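You operate a simulated robot arm through the tools that you are given. There is no shell and no other tool. Be economical: measure what you need, move in short steps, check, and stop when the job is done.

You are at the controls of a simulated robot arm. One attempt, no reset.

TASK
Wipe down the lever-side armrest and the seat cushion.
Fine: use the wiping pad, lift the armrest to get at the cushion, lower it again afterwards and put the pad back.

It is judged by the outcome, as a careful person would: the job done as asked, and still so three seconds after it is handed in. It fails if anything else is knocked over, pushed out of place, dropped, spilled or broken.

THE ROBOT
A 6-joint arm with a two-finger parallel gripper, fixed in place. Base frame: the origin is at the foot of the arm, x ahead of it, y to its left, z up. Units: mm, rad, N and s.
With the tool pointing down near the work surface it reaches from about 260 to 680 mm from the base axis. Its first joint turns from -1.152 to 1.152 rad. Payload 2.9 kg.
The TCP is the grasp point between the finger pads, 30 mm short of the fingertips. In the tool frame z runs along the fingers and y along their closing line. Largest opening 110 mm; finger width 20, thickness 10; the body of the gripper, 48 by 112 mm, starts 55 mm behind the TCP.
Orientation is told as [roll, pitch, yaw] about the base's x, y, z axes, in that order, counted from this pose: with the fingers straight down and closing along the base's y, the tool's x points along the base's -x, its y along +y and its z along -z.

THE INTERFACE
- The arm moves only by the tool nudge_tool. Its argument "moves" is a list of rows, each a list of 6 numbers: the shift along the base's x, y, z in mm, then the turn, a rotation vector about the base's x, y, z in rad. In form: [[dx, dy, dz, wx, wy, wz], ...]. A call has 1 to 12 rows; each row is the pose to reach, as a shift and turn from the pose commanded when the call began. "jaw" is the closure in counts, from 0 (fully open) to 255 (shut), set as the call begins (left out, the last holds). A row lasts 0.2 s, in which the tool goes at most 50 mm and 0.15 rad; a call with a longer step from one row to the next is refused whole, and so is a gripper value outside its range. A pose out of reach is approached as far as the arm can. The call stops where the force on the tool passes 90 N (or 10 N more than at its start, if that is more) or the arm is blocked; 0.2 s more then pass. Each finger travels about 108 mm/s and halts on what it meets, pressing with about 30 N; the grip force reading is that of the motor and also rises with nothing between the fingers. The clock runs only during rows and for 0.2 s after the last one: add rows that repeat a pose to give the fingers time. The reply holds the time, the measured pose of the TCP, the force on the tool along the base axes, the opening and the grip force, in the units named above and with some noise.
- Cameras (640 x 400 px; columns grow to the right, rows downward): "scene" is fixed at [67.6, 441.5, 1371.1]; the picture's right is [-0.77, -0.64, 0.00], its down [-0.36, 0.43, -0.83] and it looks along [0.53, -0.63, -0.56] (base axes); focal length 358 px, centre (320, 200). "wrist" rides on the gripper at [-36, 0, -57] in the tool frame; the picture's right is [0.00, -1.00, 0.00], its down [0.97, 0.00, -0.24] and it looks along [0.24, 0.00, 0.97] (tool axes); focal length 218 px, centre (320, 200). There is no depth. A picture from a camera that has moved, and an enlarged one, comes with that camera's place and axes in the base frame and with its lens. The place of the scene camera against the robot may be out by one fixed shift of up to 25 mm in any direction.
- capture(camera): a new picture of that camera. The clock stands still meanwhile.
- enlarge(camera, box): a new picture of the part [left, top, right, bottom] of that camera's present view, enlarged. The clock stands still meanwhile.
- close_job(): hands the job in; it is judged then, once.

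Work in short steps. Places have to be worked out from the pictures, the camera data and where the tool is seen: move nearer, look again, correct. Check each grasp and each placing, and mend what went wrong. You have 120 turns and 84 pictures in all, those below and enlarged ones among them. Open the gripper and draw the arm clear of the work before you hand the job in, unless the task says otherwise; then end with one line.

The tools are called as name(argument=value, ...) on one line, values as JSON. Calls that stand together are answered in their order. nudge_tool: Moves the arm, as the interface text tells. Its arguments: {"type":"object","properties":{"moves":{"type":"array"},"jaw":{"type":"number"}},"required":["moves"]} The other tools are called the same way: capture (camera) takes a picture; enlarge (camera, box) takes an enlarged picture of a part of a camera's view; close_job () hands the job in.

At the start:

```text
clock: 0.0
tool_pos: [308.1, -275.6, 1066.9]
tcp_rot: [0.0, 0.0, 0.0]
contact_force: [-0.3, -1.3, -0.1]
opening: 110.2
gripper_force: 0.1
```

scene: 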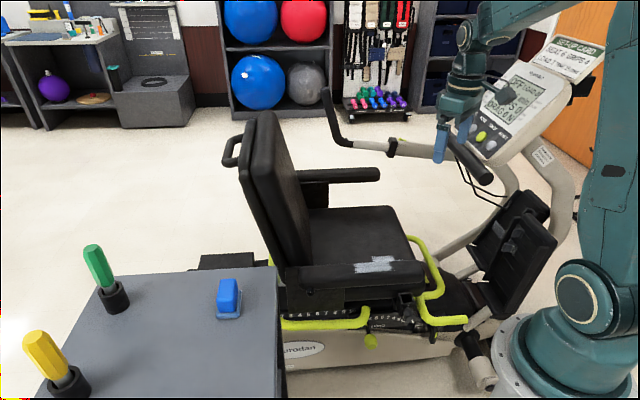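
wrist: 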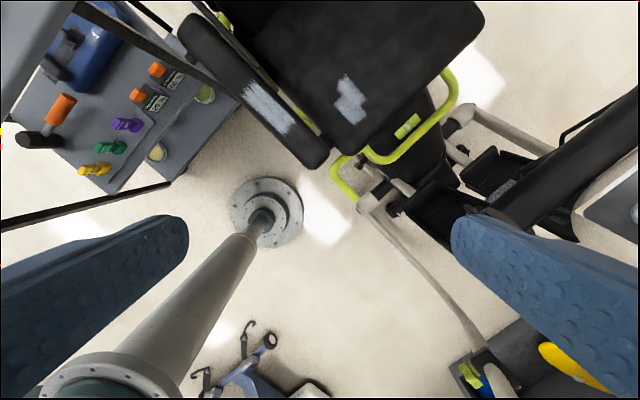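

I'll look closer at the seat, armrests and the table before moving.

enlarge(camera="scene", box=[200, 80, 520, 380])

enlarge(camera="wrist", box=[150, 0, 520, 230])

enlarge(camera="scene", box=[0, 220, 300, 400])

enlarge(camera="wrist", box=[0, 0, 240, 200])

```text
1.33 times, centred on (360, 230) of scene
camera zoom: at [67.6, 441.5, 1371.1], right [-0.77, -0.64, 0.0], down [-0.36, 0.43, -0.83], along [0.53, -0.63, -0.56], focal length 477 px, centre (267, 160)
```

zoom: 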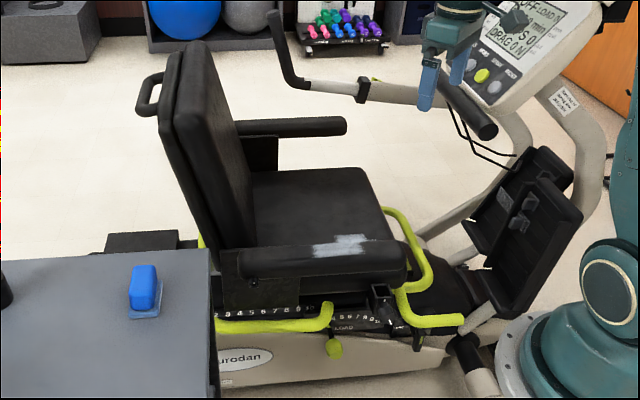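

```text
1.73 times, centred on (335, 115) of wrist
camera zoom: at [344.1, -275.4, 1122.9], right [0.0, -1.0, 0.0], down [-0.97, 0.0, 0.24], along [-0.24, 0.0, -0.97], focal length 378 px, centre (294, 347)
```

zoom: 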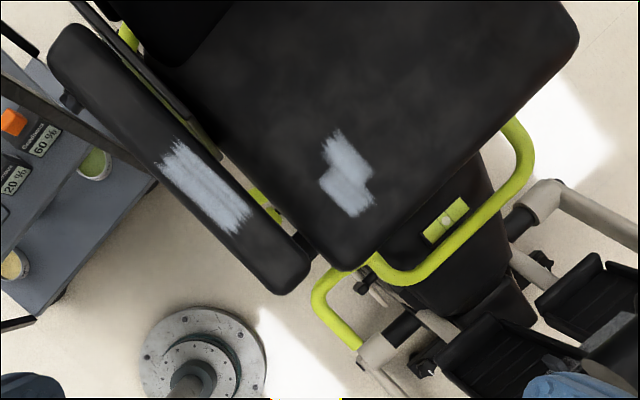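

```text
2.13 times, centred on (150, 310) of scene
camera zoom: at [67.6, 441.5, 1371.1], right [-0.77, -0.64, 0.0], down [-0.36, 0.43, -0.83], along [0.53, -0.63, -0.56], focal length 764 px, centre (683, -35)
```

zoom: 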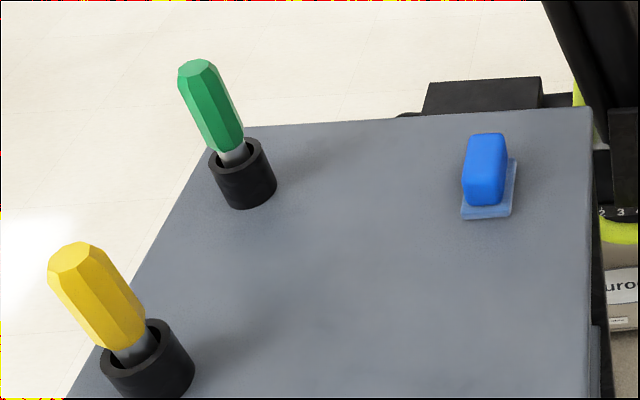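

```text
2.00 times, centred on (120, 100) of wrist
camera zoom: at [344.1, -275.4, 1122.9], right [0.0, -1.0, 0.0], down [-0.97, 0.0, 0.24], along [-0.24, 0.0, -0.97], focal length 436 px, centre (720, 400)
```

zoom: 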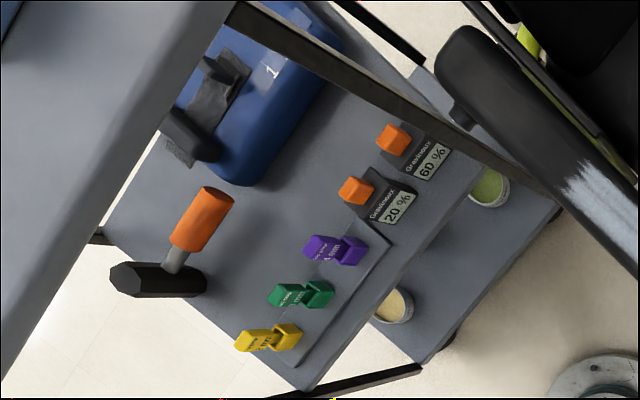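

The pad looks to be near (495, 211, 800) and the armrest smear near (405, -180, ~700). I shift the wrist camera for a second view to triangulate.

nudge_tool(moves=[[30, 40, 0, 0, 0, 0], [60, 80, -10, 0, 0, 0], [90, 110, -20, 0, 0, 0], [90, 110, -20, 0, 0, 0]])

capture(camera="wrist")

enlarge(camera="wrist", box=[160, 0, 480, 200])

```text
refused: row 2 steps farther than a row can; nothing moved
```

```text
77 pictures are left
camera wrist: at [344.1, -275.4, 1122.9], right [0.0, -1.0, 0.0], down [-0.97, 0.0, 0.24], along [-0.24, 0.0, -0.97], focal length 218 px, centre (320, 200)
```

wrist: 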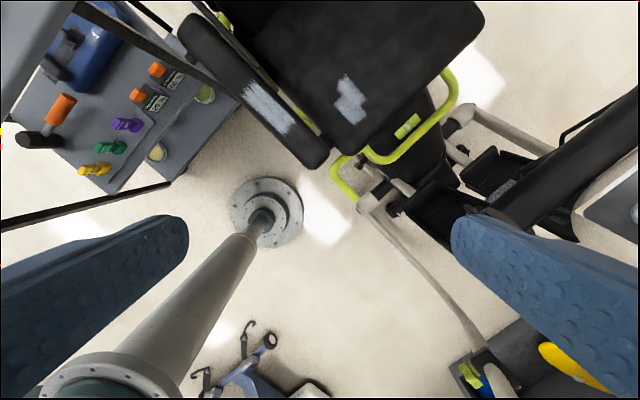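

```text
2.00 times, centred on (320, 100) of wrist
camera zoom: at [344.1, -275.4, 1122.9], right [0.0, -1.0, 0.0], down [-0.97, 0.0, 0.24], along [-0.24, 0.0, -0.97], focal length 436 px, centre (320, 400)
```

zoom: 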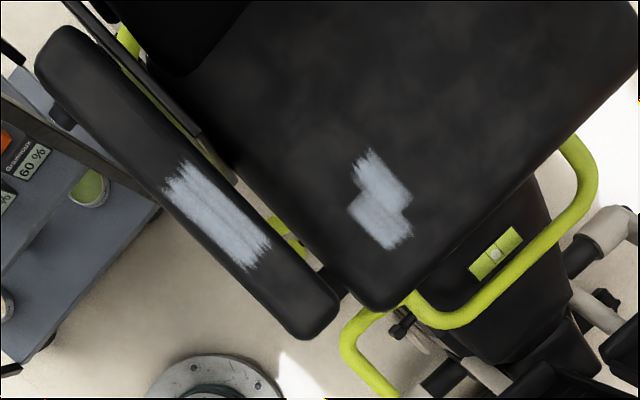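

Steps were slightly too long; I repeat with smaller ones, capturing separately afterwards.

nudge_tool(moves=[[28, 38, -5, 0, 0, 0], [56, 76, -10, 0, 0, 0], [84, 110, -20, 0, 0, 0], [84, 110, -20, 0, 0, 0]])

```text
clock: 1.0
tool_pos: [394.1, -163.2, 1046.7]
tcp_rot: [0.001, 0.0, -0.003]
contact_force: [0.5, -1.1, 0.8]
opening: 110.0
gripper_force: 0.1
```

Now a view from the new place.

capture(camera="wrist")

enlarge(camera="wrist", box=[240, 40, 560, 240])

```text
75 pictures are left
camera wrist: at [429.1, -164.4, 1103.4], right [0.0, -1.0, 0.0], down [-0.97, 0.0, 0.24], along [-0.24, 0.0, -0.97], focal length 218 px, centre (320, 200)
```

wrist: 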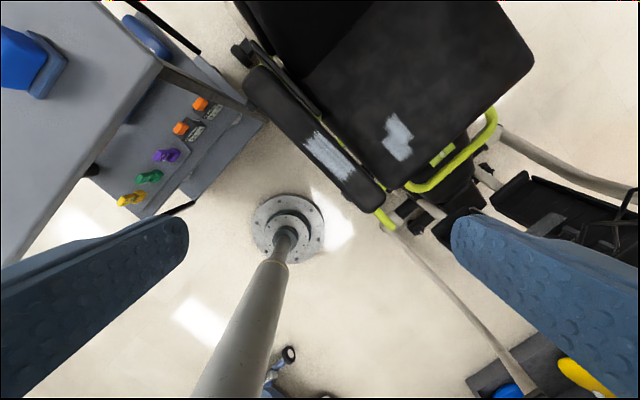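

```text
2.00 times, centred on (400, 140) of wrist
camera zoom: at [429.1, -164.4, 1103.4], right [0.0, -1.0, 0.0], down [-0.97, 0.0, 0.24], along [-0.24, 0.0, -0.97], focal length 436 px, centre (160, 320)
```

zoom: 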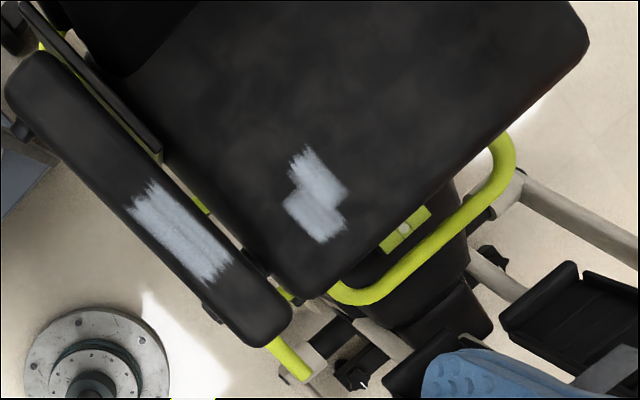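

Triangulated: armrest smear at about (410, -182, 704), axis running 45° (front (330,-268) to rear (535,-56)); cushion smear at about (446, -348, 567). Next I go look at the pad from above.

nudge_tool(moves=[[10, 45, 0, 0, 0, 0], [20, 90, 0, 0, 0, 0], [30, 135, 0, 0, 0, 0], [40, 180, 0, 0, 0, 0], [50, 225, 0, 0, 0, 0], [60, 270, 0, 0, 0, 0], [70, 315, 0, 0, 0, 0], [80, 360, 0, 0, 0, 0], [80, 360, -40, 0, 0, 0], [80, 360, -40, 0, 0, 0]])

```text
clock: 3.2
tool_pos: [471.5, 194.6, 1006.3]
tcp_rot: [-0.001, 0.0, 0.0]
contact_force: [0.5, -0.6, 0.3]
opening: 110.0
gripper_force: 0.1
```

capture(camera="wrist")

enlarge(camera="wrist", box=[220, 100, 420, 225])

```text
73 pictures are left
camera wrist: at [507.4, 194.6, 1062.9], right [0.0, -1.0, 0.0], down [-0.97, 0.0, 0.24], along [-0.24, 0.0, -0.97], focal length 218 px, centre (320, 200)
```

wrist: 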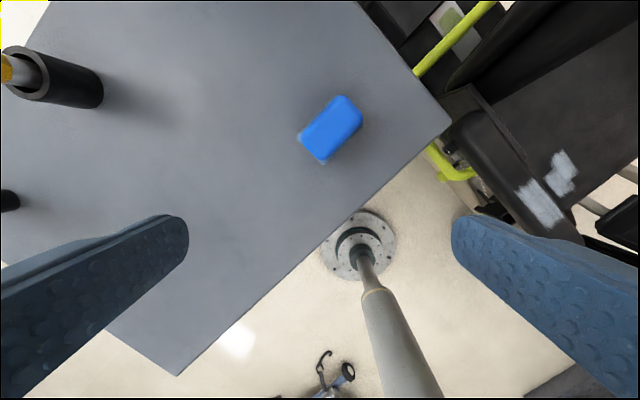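

```text
3.20 times, centred on (320, 162) of wrist
camera zoom: at [507.4, 194.6, 1062.9], right [0.0, -1.0, 0.0], down [-0.97, 0.0, 0.24], along [-0.24, 0.0, -0.97], focal length 698 px, centre (320, 320)
```

zoom: 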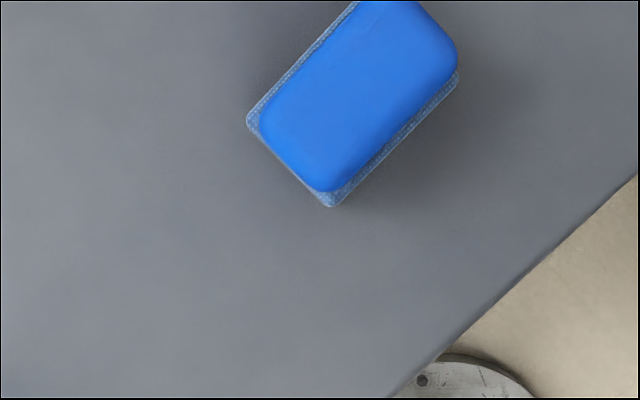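

The pad lies at roughly (520,185) with its long side along (1,-1); I turn the tool -45° so the jaws close across its short side and come closer.

nudge_tool(moves=[[8, 0, -15, 0, 0, -0.131], [16, 0, -30, 0, 0, -0.262], [24, 0, -45, 0, 0, -0.393], [32, -2, -60, 0, 0, -0.524], [40, -4, -75, 0, 0, -0.655], [44, -5, -86, 0, 0, -0.785], [44, -5, -86, 0, 0, -0.785]])

```text
clock: 4.8
tool_pos: [515.8, 189.9, 919.2]
tcp_rot: [0.0, 0.0, -0.788]
contact_force: [0.4, -1.1, -0.3]
opening: 110.0
gripper_force: 0.1
```

capture(camera="wrist")

capture(camera="scene")

```text
71 pictures are left
camera wrist: at [541.4, 164.4, 976.3], right [-0.71, -0.71, 0.0], down [-0.69, 0.69, 0.24], along [-0.17, 0.17, -0.97], focal length 218 px, centre (320, 200)
```

wrist: 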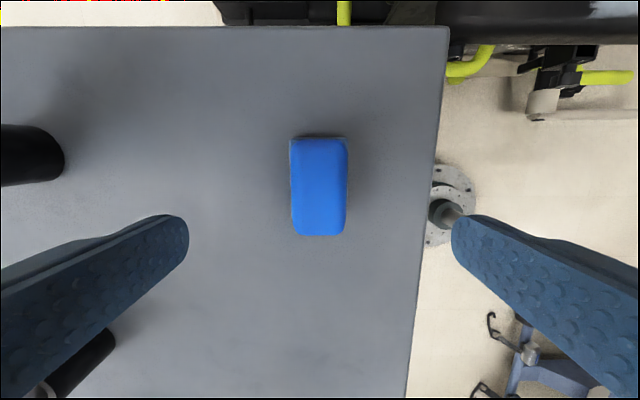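

```text
70 pictures are left
```

scene: 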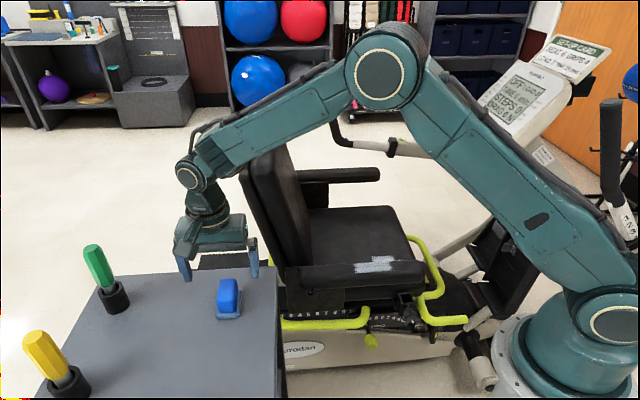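

Pad handle centre triangulates to about (523, 183), top near z≈840, width ≈35 mm across the jaws. I descend to z≈862 above it and check.

nudge_tool(moves=[[7, -7, -20, 0, 0, 0], [7, -7, -40, 0, 0, 0], [7, -7, -57, 0, 0, 0], [7, -7, -57, 0, 0, 0]])

capture(camera="wrist")

enlarge(camera="scene", box=[140, 180, 300, 340])

```text
clock: 5.8
tool_pos: [522.8, 183.7, 863.1]
tcp_rot: [0.0, 0.0, -0.785]
contact_force: [-0.3, -0.4, 0.8]
opening: 110.0
gripper_force: 0.0
```

```text
69 pictures are left
camera wrist: at [548.5, 157.7, 919.1], right [-0.71, -0.71, 0.0], down [-0.69, 0.69, 0.24], along [-0.17, 0.17, -0.97], focal length 218 px, centre (320, 200)
```

wrist: 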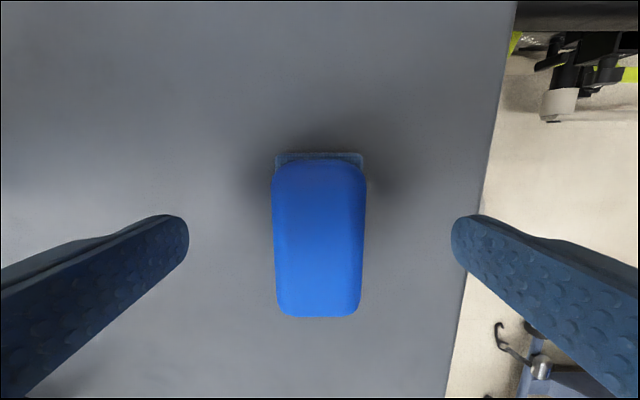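

```text
2.50 times, centred on (220, 260) of scene
camera zoom: at [67.6, 441.5, 1371.1], right [-0.77, -0.64, 0.0], down [-0.36, 0.43, -0.83], along [0.53, -0.63, -0.56], focal length 895 px, centre (570, 50)
```

zoom: 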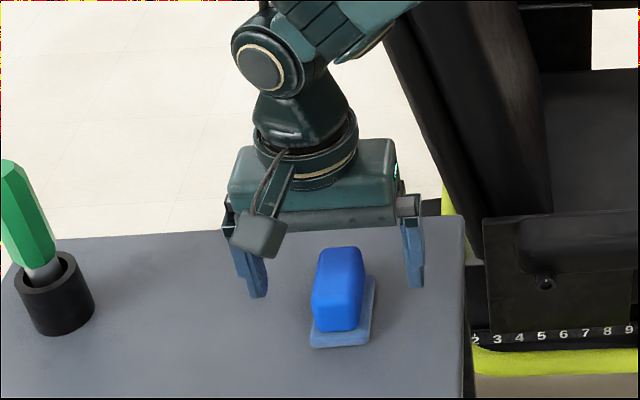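

Centred over the handle; I descend to z≈845 (tips ≈815, above the plate) and close.

nudge_tool(moves=[[0, 0, -10, 0, 0, 0], [0, 0, -18, 0, 0, 0], [0, 0, -18, 0, 0, 0]])

nudge_tool(moves=[[0, 0, 0, 0, 0, 0], [0, 0, 0, 0, 0, 0], [0, 0, 0, 0, 0, 0], [0, 0, 0, 0, 0, 0]], jaw=255)

enlarge(camera="scene", box=[140, 180, 300, 340])

```text
clock: 6.6
tool_pos: [523.3, 183.4, 844.9]
tcp_rot: [0.0, -0.002, -0.784]
contact_force: [-0.2, 0.2, 0.1]
opening: 110.0
gripper_force: 0.0
```

```text
clock: 7.6
tool_pos: [523.5, 182.9, 845.2]
tcp_rot: [-0.001, -0.001, -0.786]
contact_force: [0.0, 0.8, 0.7]
opening: 33.2
gripper_force: 30.5
```

```text
2.50 times, centred on (220, 260) of scene
camera zoom: at [67.6, 441.5, 1371.1], right [-0.77, -0.64, 0.0], down [-0.36, 0.43, -0.83], along [0.53, -0.63, -0.56], focal length 895 px, centre (570, 50)
```

zoom: 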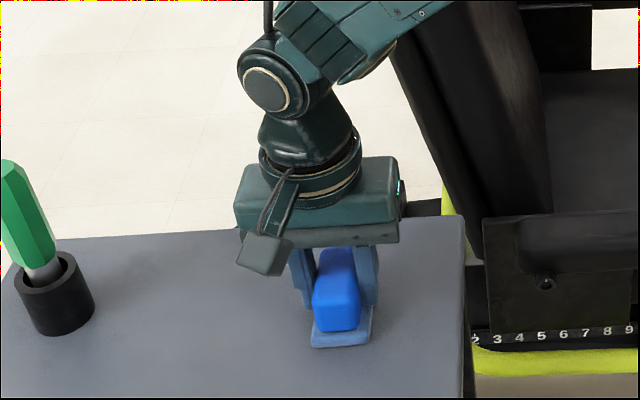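

Pad held (33 mm, home pose TCP 523,183,845). I lift it and carry it clear of the backrest toward the rear end of the armrest smear.

nudge_tool(moves=[[0, 0, 40, 0, 0, 0], [0, 0, 80, 0, 0, 0], [-30, -35, 80, 0, 0, 0], [-60, -70, 80, 0, 0, 0], [-90, -105, 80, 0, 0, 0], [-110, -145, 80, 0, 0, 0], [-110, -190, 80, 0, 0, 0], [-110, -235, 70, 0, 0, 0], [-100, -280, 60, 0, 0, 0], [-71, -316, 40, 0, 0, 0], [-71, -316, 0, 0, 0, 0], [-71, -316, 0, 0, 0, 0]])

capture(camera="wrist")

enlarge(camera="scene", box=[220, 120, 480, 340])

```text
refused: row 10 steps farther than a row can; nothing moved
```

```text
66 pictures are left
camera wrist: at [548.7, 157.3, 901.6], right [-0.71, -0.71, 0.0], down [-0.69, 0.69, 0.24], along [-0.17, 0.17, -0.97], focal length 218 px, centre (320, 200)
```

wrist: 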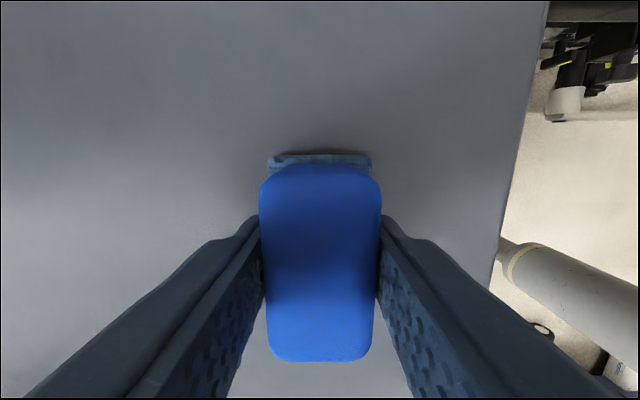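

```text
1.82 times, centred on (350, 230) of scene
camera zoom: at [67.6, 441.5, 1371.1], right [-0.77, -0.64, 0.0], down [-0.36, 0.43, -0.83], along [0.53, -0.63, -0.56], focal length 651 px, centre (266, 146)
```

zoom: 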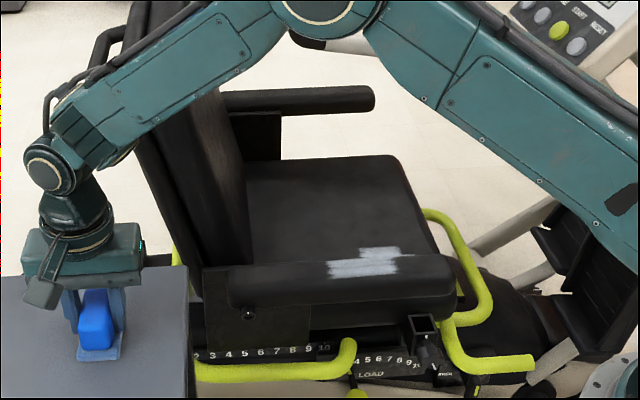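

One step was too long; the picture confirms the pad is squarely gripped. Repeating with a smoother path.

nudge_tool(moves=[[0, 0, 40, 0, 0, 0], [0, 0, 80, 0, 0, 0], [-30, -35, 80, 0, 0, 0], [-60, -70, 80, 0, 0, 0], [-90, -105, 80, 0, 0, 0], [-110, -145, 80, 0, 0, 0], [-110, -190, 80, 0, 0, 0], [-105, -235, 70, 0, 0, 0], [-90, -275, 60, 0, 0, 0], [-71, -316, 50, 0, 0, 0], [-71, -316, 10, 0, 0, 0], [-71, -316, -30, 0, 0, 0]])

```text
clock: 10.2
tool_pos: [452.2, -133.6, 815.1]
tcp_rot: [0.0, 0.001, -0.785]
contact_force: [0.8, 0.1, -0.5]
opening: 33.5
gripper_force: 30.4
```

enlarge(camera="scene", box=[220, 120, 480, 340])

capture(camera="wrist")

```text
1.82 times, centred on (350, 230) of scene
camera zoom: at [67.6, 441.4, 1371.1], right [-0.77, -0.64, 0.0], down [-0.36, 0.43, -0.83], along [0.53, -0.63, -0.56], focal length 651 px, centre (266, 146)
```

zoom: 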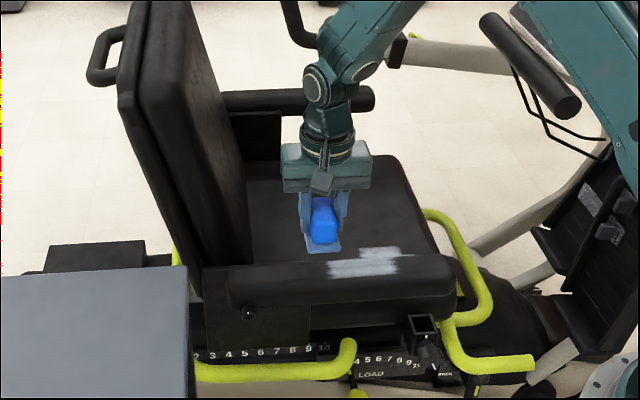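

```text
63 pictures are left
camera wrist: at [477.4, -159.5, 871.4], right [-0.71, -0.71, 0.0], down [-0.69, 0.69, 0.24], along [-0.17, 0.17, -0.97], focal length 218 px, centre (320, 200)
```

wrist: 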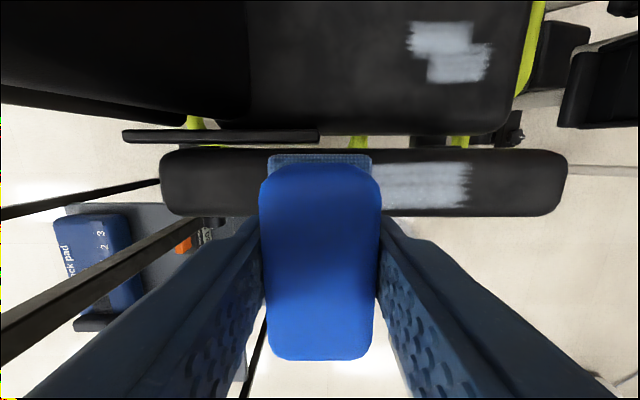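

The armrest is exactly parallel to the jaw line; its midline is ~6 mm toward the seat, smear from ~+14 to +116 mm forward. I align and descend to just above expected contact (TCP ≈ 749).

nudge_tool(moves=[[1, -8, -20, 0, 0, 0], [1, -8, -40, 0, 0, 0], [1, -8, -52, 0, 0, 0], [1, -8, -56, 0, 0, 0], [1, -8, -60, 0, 0, 0]])

```text
clock: 11.4
tool_pos: [453.4, -142.0, 755.7]
tcp_rot: [0.0, -0.002, -0.787]
contact_force: [0.6, 0.5, -0.3]
opening: 33.3
gripper_force: 30.1
```

Not yet in contact; creeping down in 2 mm steps.

nudge_tool(moves=[[0, 0, -2, 0, 0, 0], [0, 0, -4, 0, 0, 0], [0, 0, -5, 0, 0, 0], [0, 0, -6, 0, 0, 0]])

```text
clock: 12.4
tool_pos: [453.0, -141.8, 749.5]
tcp_rot: [0.001, -0.001, -0.785]
contact_force: [0.1, -0.3, -0.7]
opening: 33.5
gripper_force: 30.1
```

nudge_tool(moves=[[0, 0, -1, 0, 0, 0], [0, 0, -2, 0, 0, 0], [0, 0, -3, 0, 0, 0], [0, 0, -4, 0, 0, 0]])

enlarge(camera="scene", box=[290, 200, 450, 300])

```text
clock: 13.4
tool_pos: [452.6, -141.0, 746.8]
tcp_rot: [0.0, 0.0, -0.785]
contact_force: [-7.9, 2.3, 28.3]
opening: 33.4
gripper_force: 29.9
```

```text
4.00 times, centred on (370, 250) of scene
camera zoom: at [67.0, 441.6, 1371.1], right [-0.77, -0.64, 0.0], down [-0.36, 0.43, -0.83], along [0.53, -0.63, -0.56], focal length 1432 px, centre (120, 0)
```

zoom: 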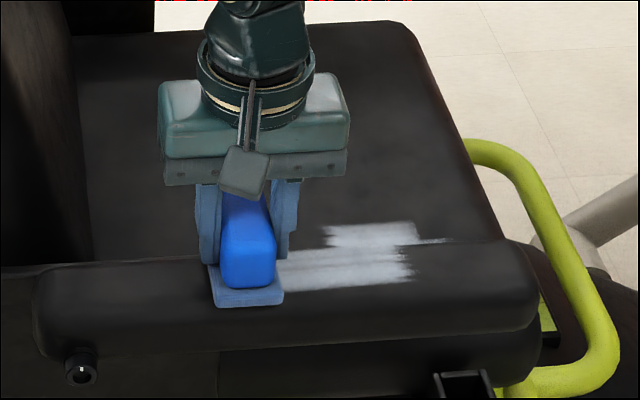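

Contact at TCP z≈747 (28 N). I ease up ~1 mm and stroke forward 118 mm and back.

nudge_tool(moves=[[0, 0, 1, 0, 0, 0], [-14, -14, 1, 0, 0, 0], [-28, -28, 1, 0, 0, 0], [-42, -42, 1, 0, 0, 0], [-56, -56, 1, 0, 0, 0], [-70, -70, 1, 0, 0, 0], [-83, -83, 1, 0, 0, 0], [-83, -83, 1, 0, 0, 0]])

enlarge(camera="scene", box=[290, 200, 450, 300])

```text
clock: 15.2
tool_pos: [370.5, -224.6, 747.0]
tcp_rot: [-0.002, 0.0, -0.785]
contact_force: [6.3, 4.2, 19.9]
opening: 33.4
gripper_force: 29.6
```

```text
4.00 times, centred on (370, 250) of scene
camera zoom: at [67.4, 441.7, 1371.1], right [-0.77, -0.64, 0.0], down [-0.36, 0.43, -0.83], along [0.53, -0.63, -0.56], focal length 1432 px, centre (120, 0)
```

zoom: 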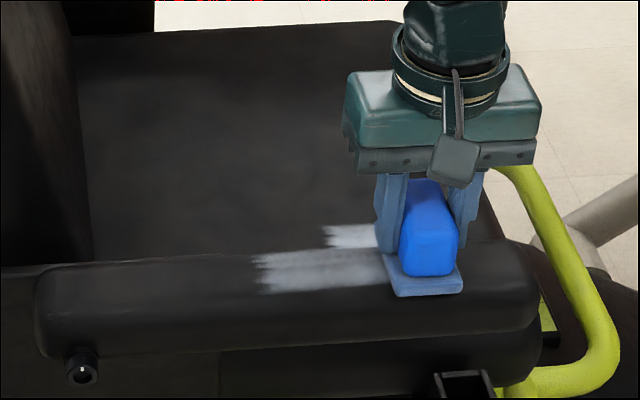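

The smear has faded somewhat; I make more passes back and forth.

nudge_tool(moves=[[14, 14, 0, 0, 0, 0], [28, 28, 0, 0, 0, 0], [42, 42, 0, 0, 0, 0], [56, 56, 0, 0, 0, 0], [70, 70, 0, 0, 0, 0], [84, 84, 0, 0, 0, 0], [70, 70, 0, 0, 0, 0], [56, 56, 0, 0, 0, 0], [42, 42, 0, 0, 0, 0], [28, 28, 0, 0, 0, 0], [14, 14, 0, 0, 0, 0], [0, 0, 0, 0, 0, 0]])

enlarge(camera="scene", box=[290, 200, 450, 300])

```text
clock: 17.8
tool_pos: [370.1, -223.5, 747.2]
tcp_rot: [-0.001, 0.001, -0.785]
contact_force: [6.6, 5.3, 19.5]
opening: 33.3
gripper_force: 30.1
```

```text
4.00 times, centred on (370, 250) of scene
camera zoom: at [67.4, 441.7, 1371.1], right [-0.77, -0.64, 0.0], down [-0.36, 0.43, -0.83], along [0.53, -0.63, -0.56], focal length 1432 px, centre (120, 0)
```

zoom: 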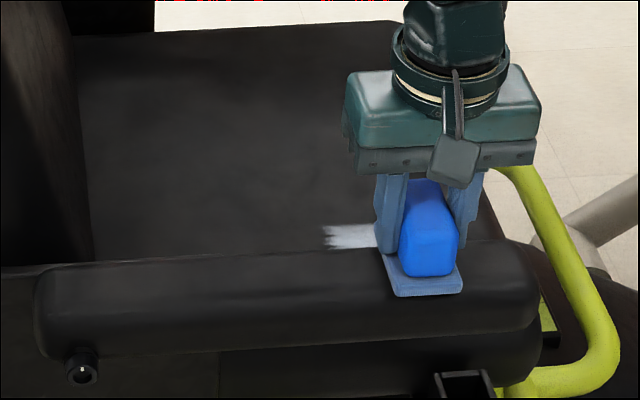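

Visible part is clean. A short extra scrub at the front end, then lift and check from above.

nudge_tool(moves=[[14, 14, 0, 0, 0, 0], [28, 28, 0, 0, 0, 0], [14, 14, 0, 0, 0, 0], [0, 0, 0, 0, 0, 0], [14, 14, 0, 0, 0, 0], [28, 28, 0, 0, 0, 0], [28, 28, 40, 0, 0, 0], [28, 28, 80, 0, 0, 0], [28, 50, 120, 0, 0, 0], [28, 50, 120, 0, 0, 0]])

capture(camera="wrist")

enlarge(camera="scene", box=[290, 200, 450, 300])

```text
clock: 20.0
tool_pos: [397.6, -173.4, 868.6]
tcp_rot: [0.0, 0.002, -0.785]
contact_force: [0.3, -0.4, 0.0]
opening: 33.4
gripper_force: 30.4
```

```text
59 pictures are left
camera wrist: at [423.0, -199.9, 923.3], right [-0.71, -0.71, 0.0], down [-0.69, 0.69, 0.24], along [-0.17, 0.17, -0.97], focal length 218 px, centre (320, 200)
```

wrist: 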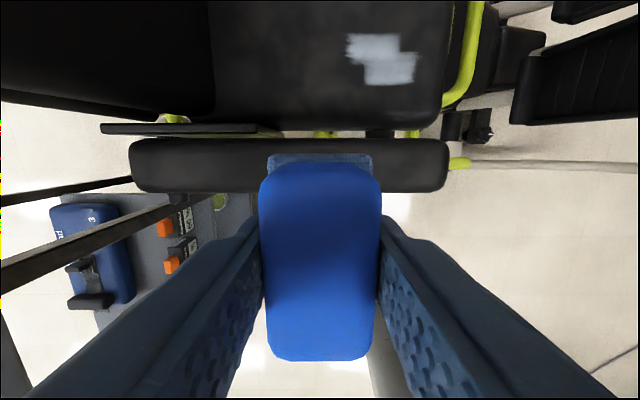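

```text
4.00 times, centred on (370, 250) of scene
camera zoom: at [67.6, 441.5, 1371.1], right [-0.77, -0.64, 0.0], down [-0.36, 0.43, -0.83], along [0.53, -0.63, -0.56], focal length 1432 px, centre (120, 0)
```

zoom: 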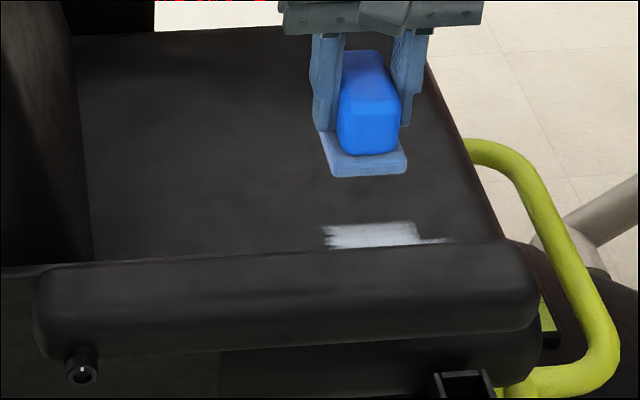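

Armrest is clean. Now I take the pad back to its home spot to free the jaws for lifting the armrest.

nudge_tool(moves=[[0, 30, 30, 0, 0, 0], [0, 70, 50, 0, 0, 0], [0, 115, 56, 0, 0, 0], [5, 160, 56, 0, 0, 0], [15, 205, 56, 0, 0, 0], [35, 245, 56, 0, 0, 0], [65, 282, 56, 0, 0, 0], [95, 320, 56, 0, 0, 0], [125.7, 356.6, 56, 0, 0, 0], [125.7, 356.6, 26, 0, 0, 0], [125.7, 356.6, 0, 0, 0, 0], [125.7, 356.6, -10, 0, 0, 0]])

```text
clock: 22.6
tool_pos: [523.4, 181.2, 854.8]
tcp_rot: [-0.001, 0.001, -0.785]
contact_force: [0.4, 0.5, -0.7]
opening: 33.4
gripper_force: 30.1
```

Pad is above its home; lowering with a 2 mm y correction to the original height.

nudge_tool(moves=[[0, 1.5, -5, 0, 0, 0], [0, 1.5, -7, 0, 0, 0], [0, 1.5, -8.5, 0, 0, 0], [0, 1.5, -9.5, 0, 0, 0]])

```text
clock: 23.6
tool_pos: [524.6, 183.9, 846.4]
tcp_rot: [0.0, 0.0, -0.786]
contact_force: [-0.5, 0.2, -0.6]
opening: 33.5
gripper_force: 30.2
```

nudge_tool(moves=[[-0.5, 0, -1, 0, 0, 0], [-0.5, 0, -2, 0, 0, 0], [-0.5, 0, -2, 0, 0, 0]])

```text
clock: 24.4
tool_pos: [523.9, 183.3, 844.9]
tcp_rot: [0.0, 0.001, -0.785]
contact_force: [-1.6, -0.6, 1.5]
opening: 33.3
gripper_force: 30.2
```

Light contact with the table; release, then rise.

nudge_tool(moves=[[0, 0, 0, 0, 0, 0], [0, 0, 0, 0, 0, 0], [0, 0, 0, 0, 0, 0], [0, 0, 0, 0, 0, 0], [0, 0, 40, 0, 0, 0], [0, 0, 80, 0, 0, 0], [0, 0, 80, 0, 0, 0]], jaw=0)

capture(camera="wrist")

```text
clock: 26.0
tool_pos: [522.5, 184.9, 925.5]
tcp_rot: [0.001, 0.001, -0.785]
contact_force: [-0.4, 0.1, 0.5]
opening: 110.3
gripper_force: 0.0
```

```text
57 pictures are left
camera wrist: at [548.5, 159.1, 981.6], right [-0.71, -0.71, 0.0], down [-0.69, 0.69, 0.24], along [-0.17, 0.17, -0.97], focal length 218 px, centre (320, 200)
```

wrist: 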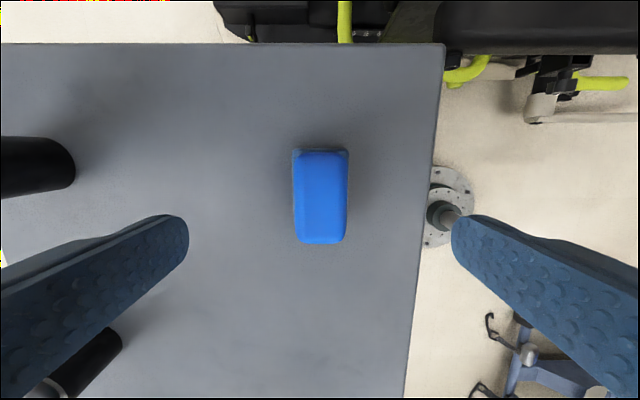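

Pad is back in place. Next I go to the armrest's front end with the jaws turned to close across its width (yaw +45°), aiming over (340, -257).

nudge_tool(moves=[[-30, -35, 0, 0, 0, 0.1428], [-60, -70, 0, 0, 0, 0.2856], [-90, -105, 0, 0, 0, 0.4284], [-110, -145, 0, 0, 0, 0.5712], [-125, -190, 0, 0, 0, 0.714], [-140, -232, -10, 0, 0, 0.8568], [-150, -275, -20, 0, 0, 0.9996], [-160, -318, -30, 0, 0, 1.1424], [-170, -360, -40, 0, 0, 1.2852], [-178, -402, -50, 0, 0, 1.428], [-182, -440, -60, 0, 0, 1.571], [-182, -440, -60, 0, 0, 1.571]])

capture(camera="wrist")

```text
clock: 28.6
tool_pos: [340.0, -256.8, 865.7]
tcp_rot: [-0.001, 0.0, 0.788]
contact_force: [0.6, -1.3, 0.3]
opening: 109.7
gripper_force: 0.1
```

```text
56 pictures are left
camera wrist: at [366.3, -231.5, 921.4], right [0.71, -0.71, 0.0], down [-0.69, -0.69, 0.24], along [-0.17, -0.17, -0.97], focal length 218 px, centre (320, 200)
```

wrist: 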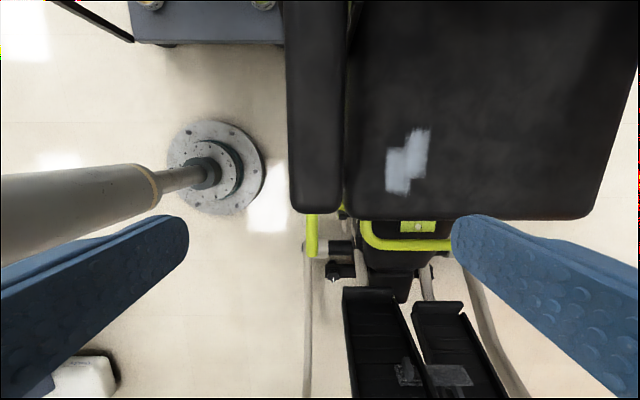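

Armrest centre is 5 mm left and its end 32 mm ahead — good. I correct laterally and descend so the pads straddle it (TCP z≈682).

nudge_tool(moves=[[-3.5, 3.5, -40, 0, 0, 0], [-3.5, 3.5, -80, 0, 0, 0], [-3.5, 3.5, -115, 0, 0, 0], [-3.5, 3.5, -140, 0, 0, 0], [-3.5, 3.5, -155, 0, 0, 0], [-3.5, 3.5, -155, 0, 0, 0]])

enlarge(camera="scene", box=[290, 180, 490, 320])

capture(camera="wrist")

```text
clock: 30.0
tool_pos: [337.1, -253.1, 709.3]
tcp_rot: [-0.001, 0.001, 0.785]
contact_force: [0.0, 0.1, 0.5]
opening: 110.0
gripper_force: 0.0
```

```text
2.86 times, centred on (390, 250) of scene
camera zoom: at [67.6, 441.5, 1371.1], right [-0.77, -0.64, 0.0], down [-0.36, 0.43, -0.83], along [0.53, -0.63, -0.56], focal length 1023 px, centre (120, 57)
```

zoom: 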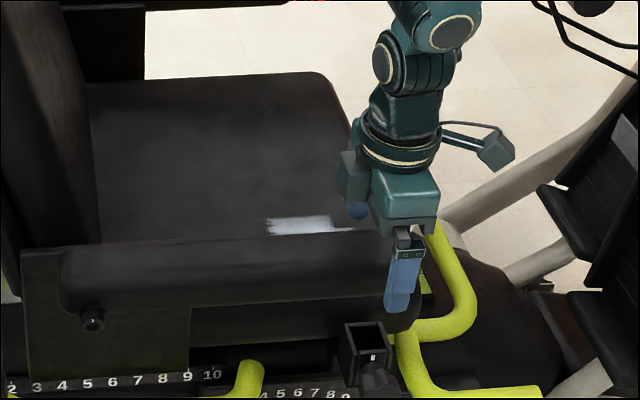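

```text
54 pictures are left
camera wrist: at [362.9, -228.1, 765.6], right [0.71, -0.71, 0.0], down [-0.69, -0.69, 0.24], along [-0.17, -0.17, -0.97], focal length 218 px, centre (320, 200)
```

wrist: 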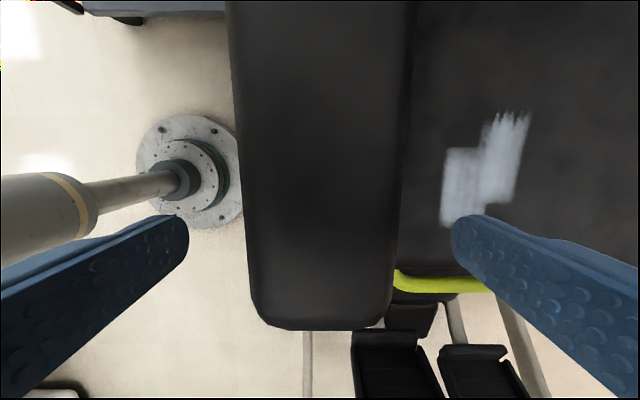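

Nicely centred. Lower another 27 mm and close gently on the armrest.

nudge_tool(moves=[[0, 0, -10, 0, 0, 0], [0, 0, -20, 0, 0, 0], [0, 0, -27, 0, 0, 0], [0, 0, -27, 0, 0, 0]])

nudge_tool(moves=[[0, 0, 0, 0, 0, 0], [0, 0, 0, 0, 0, 0], [0, 0, 0, 0, 0, 0], [0, 0, 0, 0, 0, 0]], jaw=255)

enlarge(camera="scene", box=[290, 180, 490, 320])

```text
clock: 31.0
tool_pos: [338.4, -253.9, 682.1]
tcp_rot: [-0.002, 0.0, 0.786]
contact_force: [-0.6, 0.1, -0.1]
opening: 110.1
gripper_force: 0.1
```

```text
clock: 32.0
tool_pos: [336.6, -252.9, 683.2]
tcp_rot: [-0.001, 0.0, 0.786]
contact_force: [2.7, -2.0, -5.1]
opening: 59.9
gripper_force: 45.1
```

```text
2.86 times, centred on (390, 250) of scene
camera zoom: at [67.7, 441.4, 1371.2], right [-0.77, -0.64, 0.0], down [-0.36, 0.43, -0.83], along [0.53, -0.63, -0.56], focal length 1023 px, centre (120, 57)
```

zoom: 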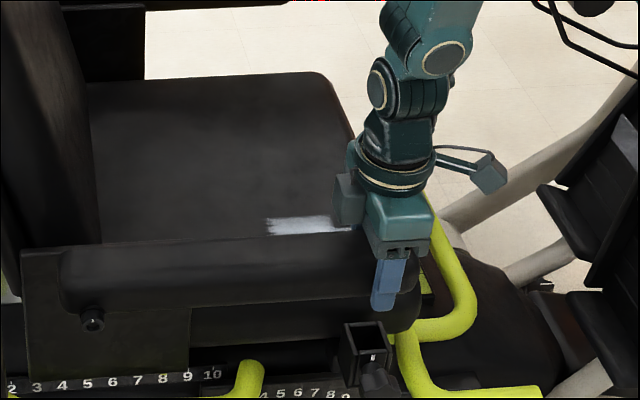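

Gripped at 60 mm width. Pivot estimated ~258 mm rearward at z≈662; I lift along the first 10° of the arc and watch the forces.

nudge_tool(moves=[[0.7, 0.7, 11, 0, 0, 0], [1.9, 1.9, 22.4, 0, 0, 0], [3.3, 3.3, 33, 0, 0, 0], [5.2, 5.2, 44.5, 0, 0, 0], [5.2, 5.2, 44.5, 0, 0, 0]])

enlarge(camera="scene", box=[270, 160, 490, 320])

```text
clock: 33.2
tool_pos: [342.6, -249.5, 728.9]
tcp_rot: [-0.002, 0.002, 0.785]
contact_force: [7.6, -14.8, -10.9]
opening: 59.8
gripper_force: 45.2
```

```text
2.50 times, centred on (380, 240) of scene
camera zoom: at [67.9, 441.1, 1371.2], right [-0.77, -0.64, 0.0], down [-0.36, 0.43, -0.83], along [0.53, -0.63, -0.56], focal length 895 px, centre (170, 100)
```

zoom: 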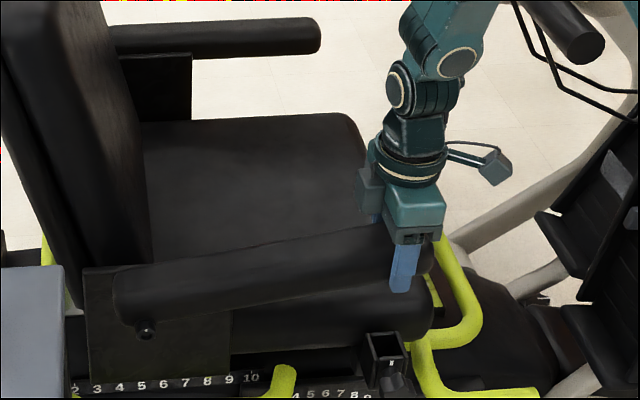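

Armrest hinges up smoothly. Continuing along the arc to about 36° of lift, with a 1 mm lateral correction.

nudge_tool(moves=[[3.3, 1.9, 12, 0, 0, 0], [6, 4.6, 24.2, 0, 0, 0], [12.2, 10.8, 45.1, 0, 0, 0], [19.5, 18.1, 65.1, 0, 0, 0], [28.1, 26.7, 84.2, 0, 0, 0], [37.8, 36.4, 102.1, 0, 0, 0], [37.8, 36.4, 102.1, 0, 0, 0]])

enlarge(camera="scene", box=[230, 120, 490, 320])

```text
clock: 34.8
tool_pos: [378.6, -212.6, 829.4]
tcp_rot: [0.001, 0.007, 0.781]
contact_force: [-17.5, -15.6, 6.8]
opening: 59.5
gripper_force: 44.9
```

```text
2.00 times, centred on (360, 220) of scene
camera zoom: at [67.1, 441.2, 1371.3], right [-0.77, -0.64, 0.0], down [-0.36, 0.43, -0.83], along [0.53, -0.63, -0.56], focal length 716 px, centre (240, 160)
```

zoom: 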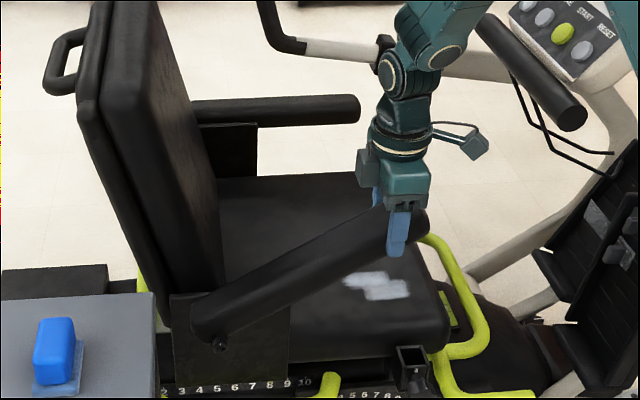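

Force shows I'm ~2 mm too close to the pivot; adding an outward radial correction and continuing to ~55° lift.

nudge_tool(moves=[[4, 4, 9, 0, 0, 0], [9.8, 9.8, 18, 0, 0, 0], [21.4, 21.4, 33.8, 0, 0, 0], [34, 34, 48.2, 0, 0, 0], [47.4, 47.4, 60.8, 0, 0, 0], [47.4, 47.4, 60.8, 0, 0, 0]])

enlarge(camera="scene", box=[230, 100, 490, 300])

```text
clock: 36.2
tool_pos: [426.9, -164.4, 891.7]
tcp_rot: [-0.003, 0.003, 0.782]
contact_force: [-15.2, -9.7, 10.2]
opening: 60.4
gripper_force: 45.0
```

```text
2.00 times, centred on (360, 200) of scene
camera zoom: at [67.1, 441.3, 1371.2], right [-0.77, -0.64, 0.0], down [-0.36, 0.43, -0.83], along [0.53, -0.63, -0.56], focal length 716 px, centre (240, 200)
```

zoom: 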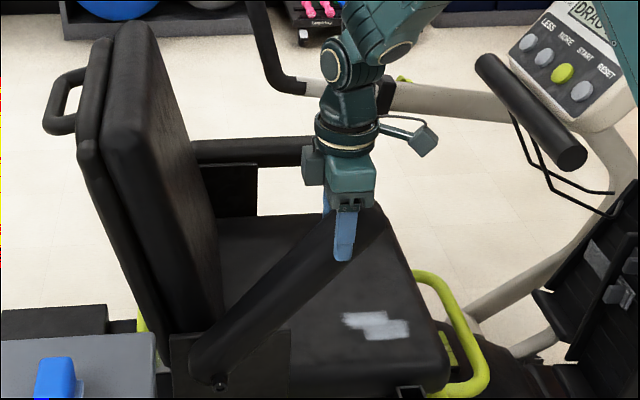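

Forces modest. Continuing with a bit more outward radius toward ~75° lift.

nudge_tool(moves=[[7, 7, 6.5, 0, 0, 0], [14, 14, 11.5, 0, 0, 0], [29, 29, 20.8, 0, 0, 0], [44.4, 44.4, 28.2, 0, 0, 0], [60.3, 60.3, 33.7, 0, 0, 0], [60.3, 60.3, 33.7, 0, 0, 0]])

enlarge(camera="scene", box=[230, 80, 490, 300])

```text
clock: 37.6
tool_pos: [488.3, -103.6, 925.0]
tcp_rot: [-0.001, -0.001, 0.785]
contact_force: [-14.0, -4.3, 13.6]
opening: 59.8
gripper_force: 45.0
```

```text
1.82 times, centred on (360, 190) of scene
camera zoom: at [67.0, 441.5, 1371.2], right [-0.77, -0.64, 0.0], down [-0.36, 0.43, -0.83], along [0.53, -0.63, -0.56], focal length 651 px, centre (247, 218)
```

zoom: 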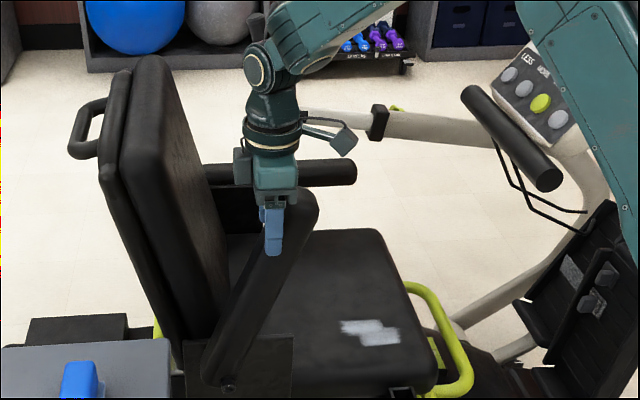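

Still following well, ~10 N tangential friction. Going on toward vertical and slightly past, watching for the stop.

nudge_tool(moves=[[8, 8, 2.5, 0, 0, 0], [16.1, 16.1, 4, 0, 0, 0], [24, 24, 5, 0, 0, 0], [32.5, 32.5, 5.5, 0, 0, 0], [32.5, 32.5, 5.5, 0, 0, 0]])

enlarge(camera="scene", box=[230, 80, 490, 300])

```text
clock: 38.8
tool_pos: [521.7, -70.4, 930.0]
tcp_rot: [-0.002, 0.0, 0.787]
contact_force: [-5.8, -8.6, 11.9]
opening: 59.6
gripper_force: 45.1
```

```text
1.82 times, centred on (360, 190) of scene
camera zoom: at [67.2, 441.3, 1371.2], right [-0.77, -0.64, 0.0], down [-0.36, 0.43, -0.83], along [0.53, -0.63, -0.56], focal length 651 px, centre (247, 218)
```

zoom: 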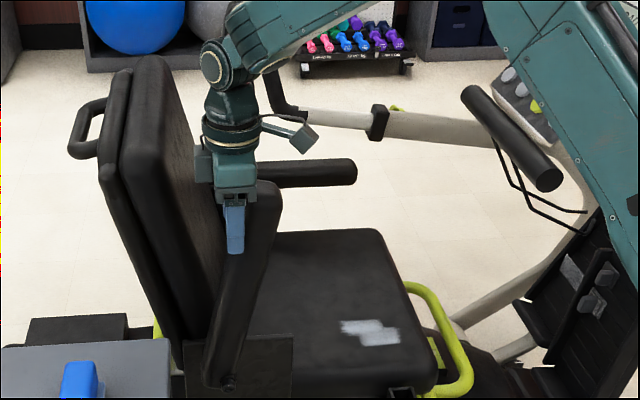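

The finger seems to have drifted toward the rear face of the armrest; checking with the wrist camera and a closer view.

capture(camera="wrist")

enlarge(camera="scene", box=[280, 140, 380, 240])

```text
47 pictures are left
camera wrist: at [546.9, -45.4, 986.9], right [0.71, -0.71, 0.0], down [-0.69, -0.69, 0.24], along [-0.17, -0.17, -0.97], focal length 218 px, centre (320, 200)
```

wrist: 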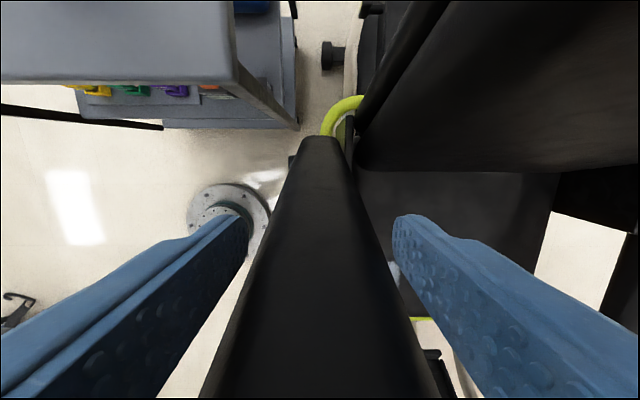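

```text
4.00 times, centred on (330, 190) of scene
camera zoom: at [67.2, 441.3, 1371.2], right [-0.77, -0.64, 0.0], down [-0.36, 0.43, -0.83], along [0.53, -0.63, -0.56], focal length 1432 px, centre (280, 240)
```

zoom: 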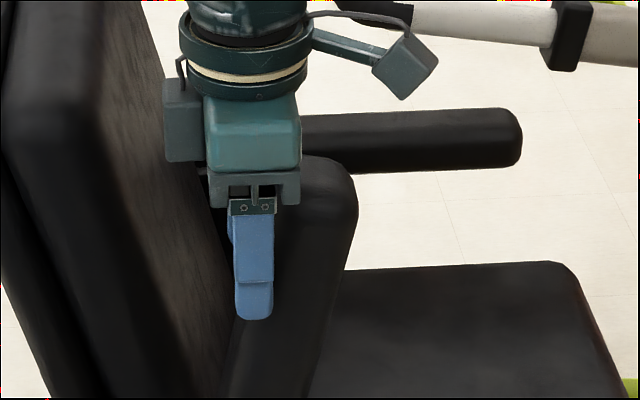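

The armrest is at ~76° and the fingers have crept to its rear edge, so I should not keep dragging. The nearly constant ~10 N resistance suggests a friction hinge that holds; I open slightly and check that it stays.

nudge_tool(moves=[[0, 0, 0, 0, 0, 0], [0, 0, 0, 0, 0, 0]], jaw=85)

enlarge(camera="scene", box=[230, 80, 490, 300])

```text
clock: 39.4
tool_pos: [521.8, -70.0, 929.8]
tcp_rot: [0.001, -0.003, 0.787]
contact_force: [0.0, 0.1, -0.9]
opening: 73.4
gripper_force: 0.0
```

```text
1.82 times, centred on (360, 190) of scene
camera zoom: at [67.6, 441.5, 1371.1], right [-0.77, -0.64, 0.0], down [-0.36, 0.43, -0.83], along [0.53, -0.63, -0.56], focal length 651 px, centre (247, 218)
```

zoom: 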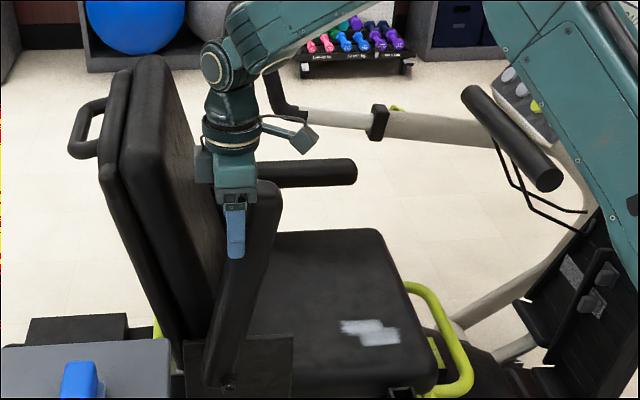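

It stays put. I open fully and rise clear above it.

nudge_tool(moves=[[0, 0, 0, 0, 0, 0], [0, 0, 0, 0, 0, 0], [0, 0, 40, 0, 0, 0], [0, 0, 80, 0, 0, 0], [0, 0, 125, 0, 0, 0], [0, 0, 125, 0, 0, 0]], jaw=0)

capture(camera="scene")

capture(camera="wrist")

```text
clock: 40.8
tool_pos: [519.5, -70.7, 1056.7]
tcp_rot: [0.0, 0.0, 0.786]
contact_force: [0.4, 0.7, -0.2]
opening: 110.0
gripper_force: 0.1
```

```text
44 pictures are left
```

scene: 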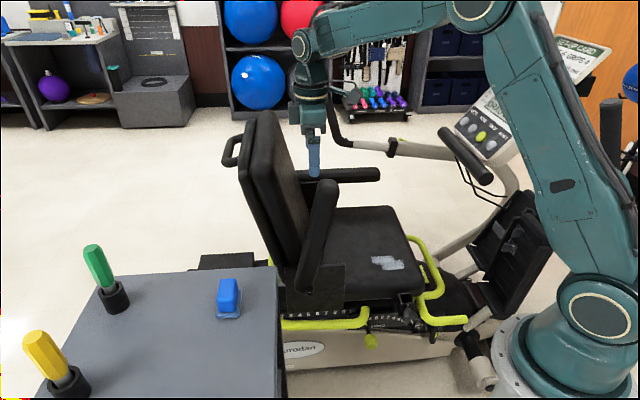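

```text
43 pictures are left
camera wrist: at [545.8, -45.2, 1112.3], right [0.71, -0.71, 0.0], down [-0.69, -0.69, 0.24], along [-0.17, -0.17, -0.97], focal length 218 px, centre (320, 200)
```

wrist: 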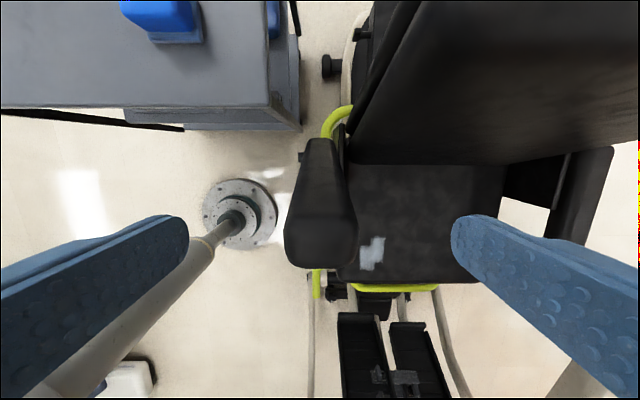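

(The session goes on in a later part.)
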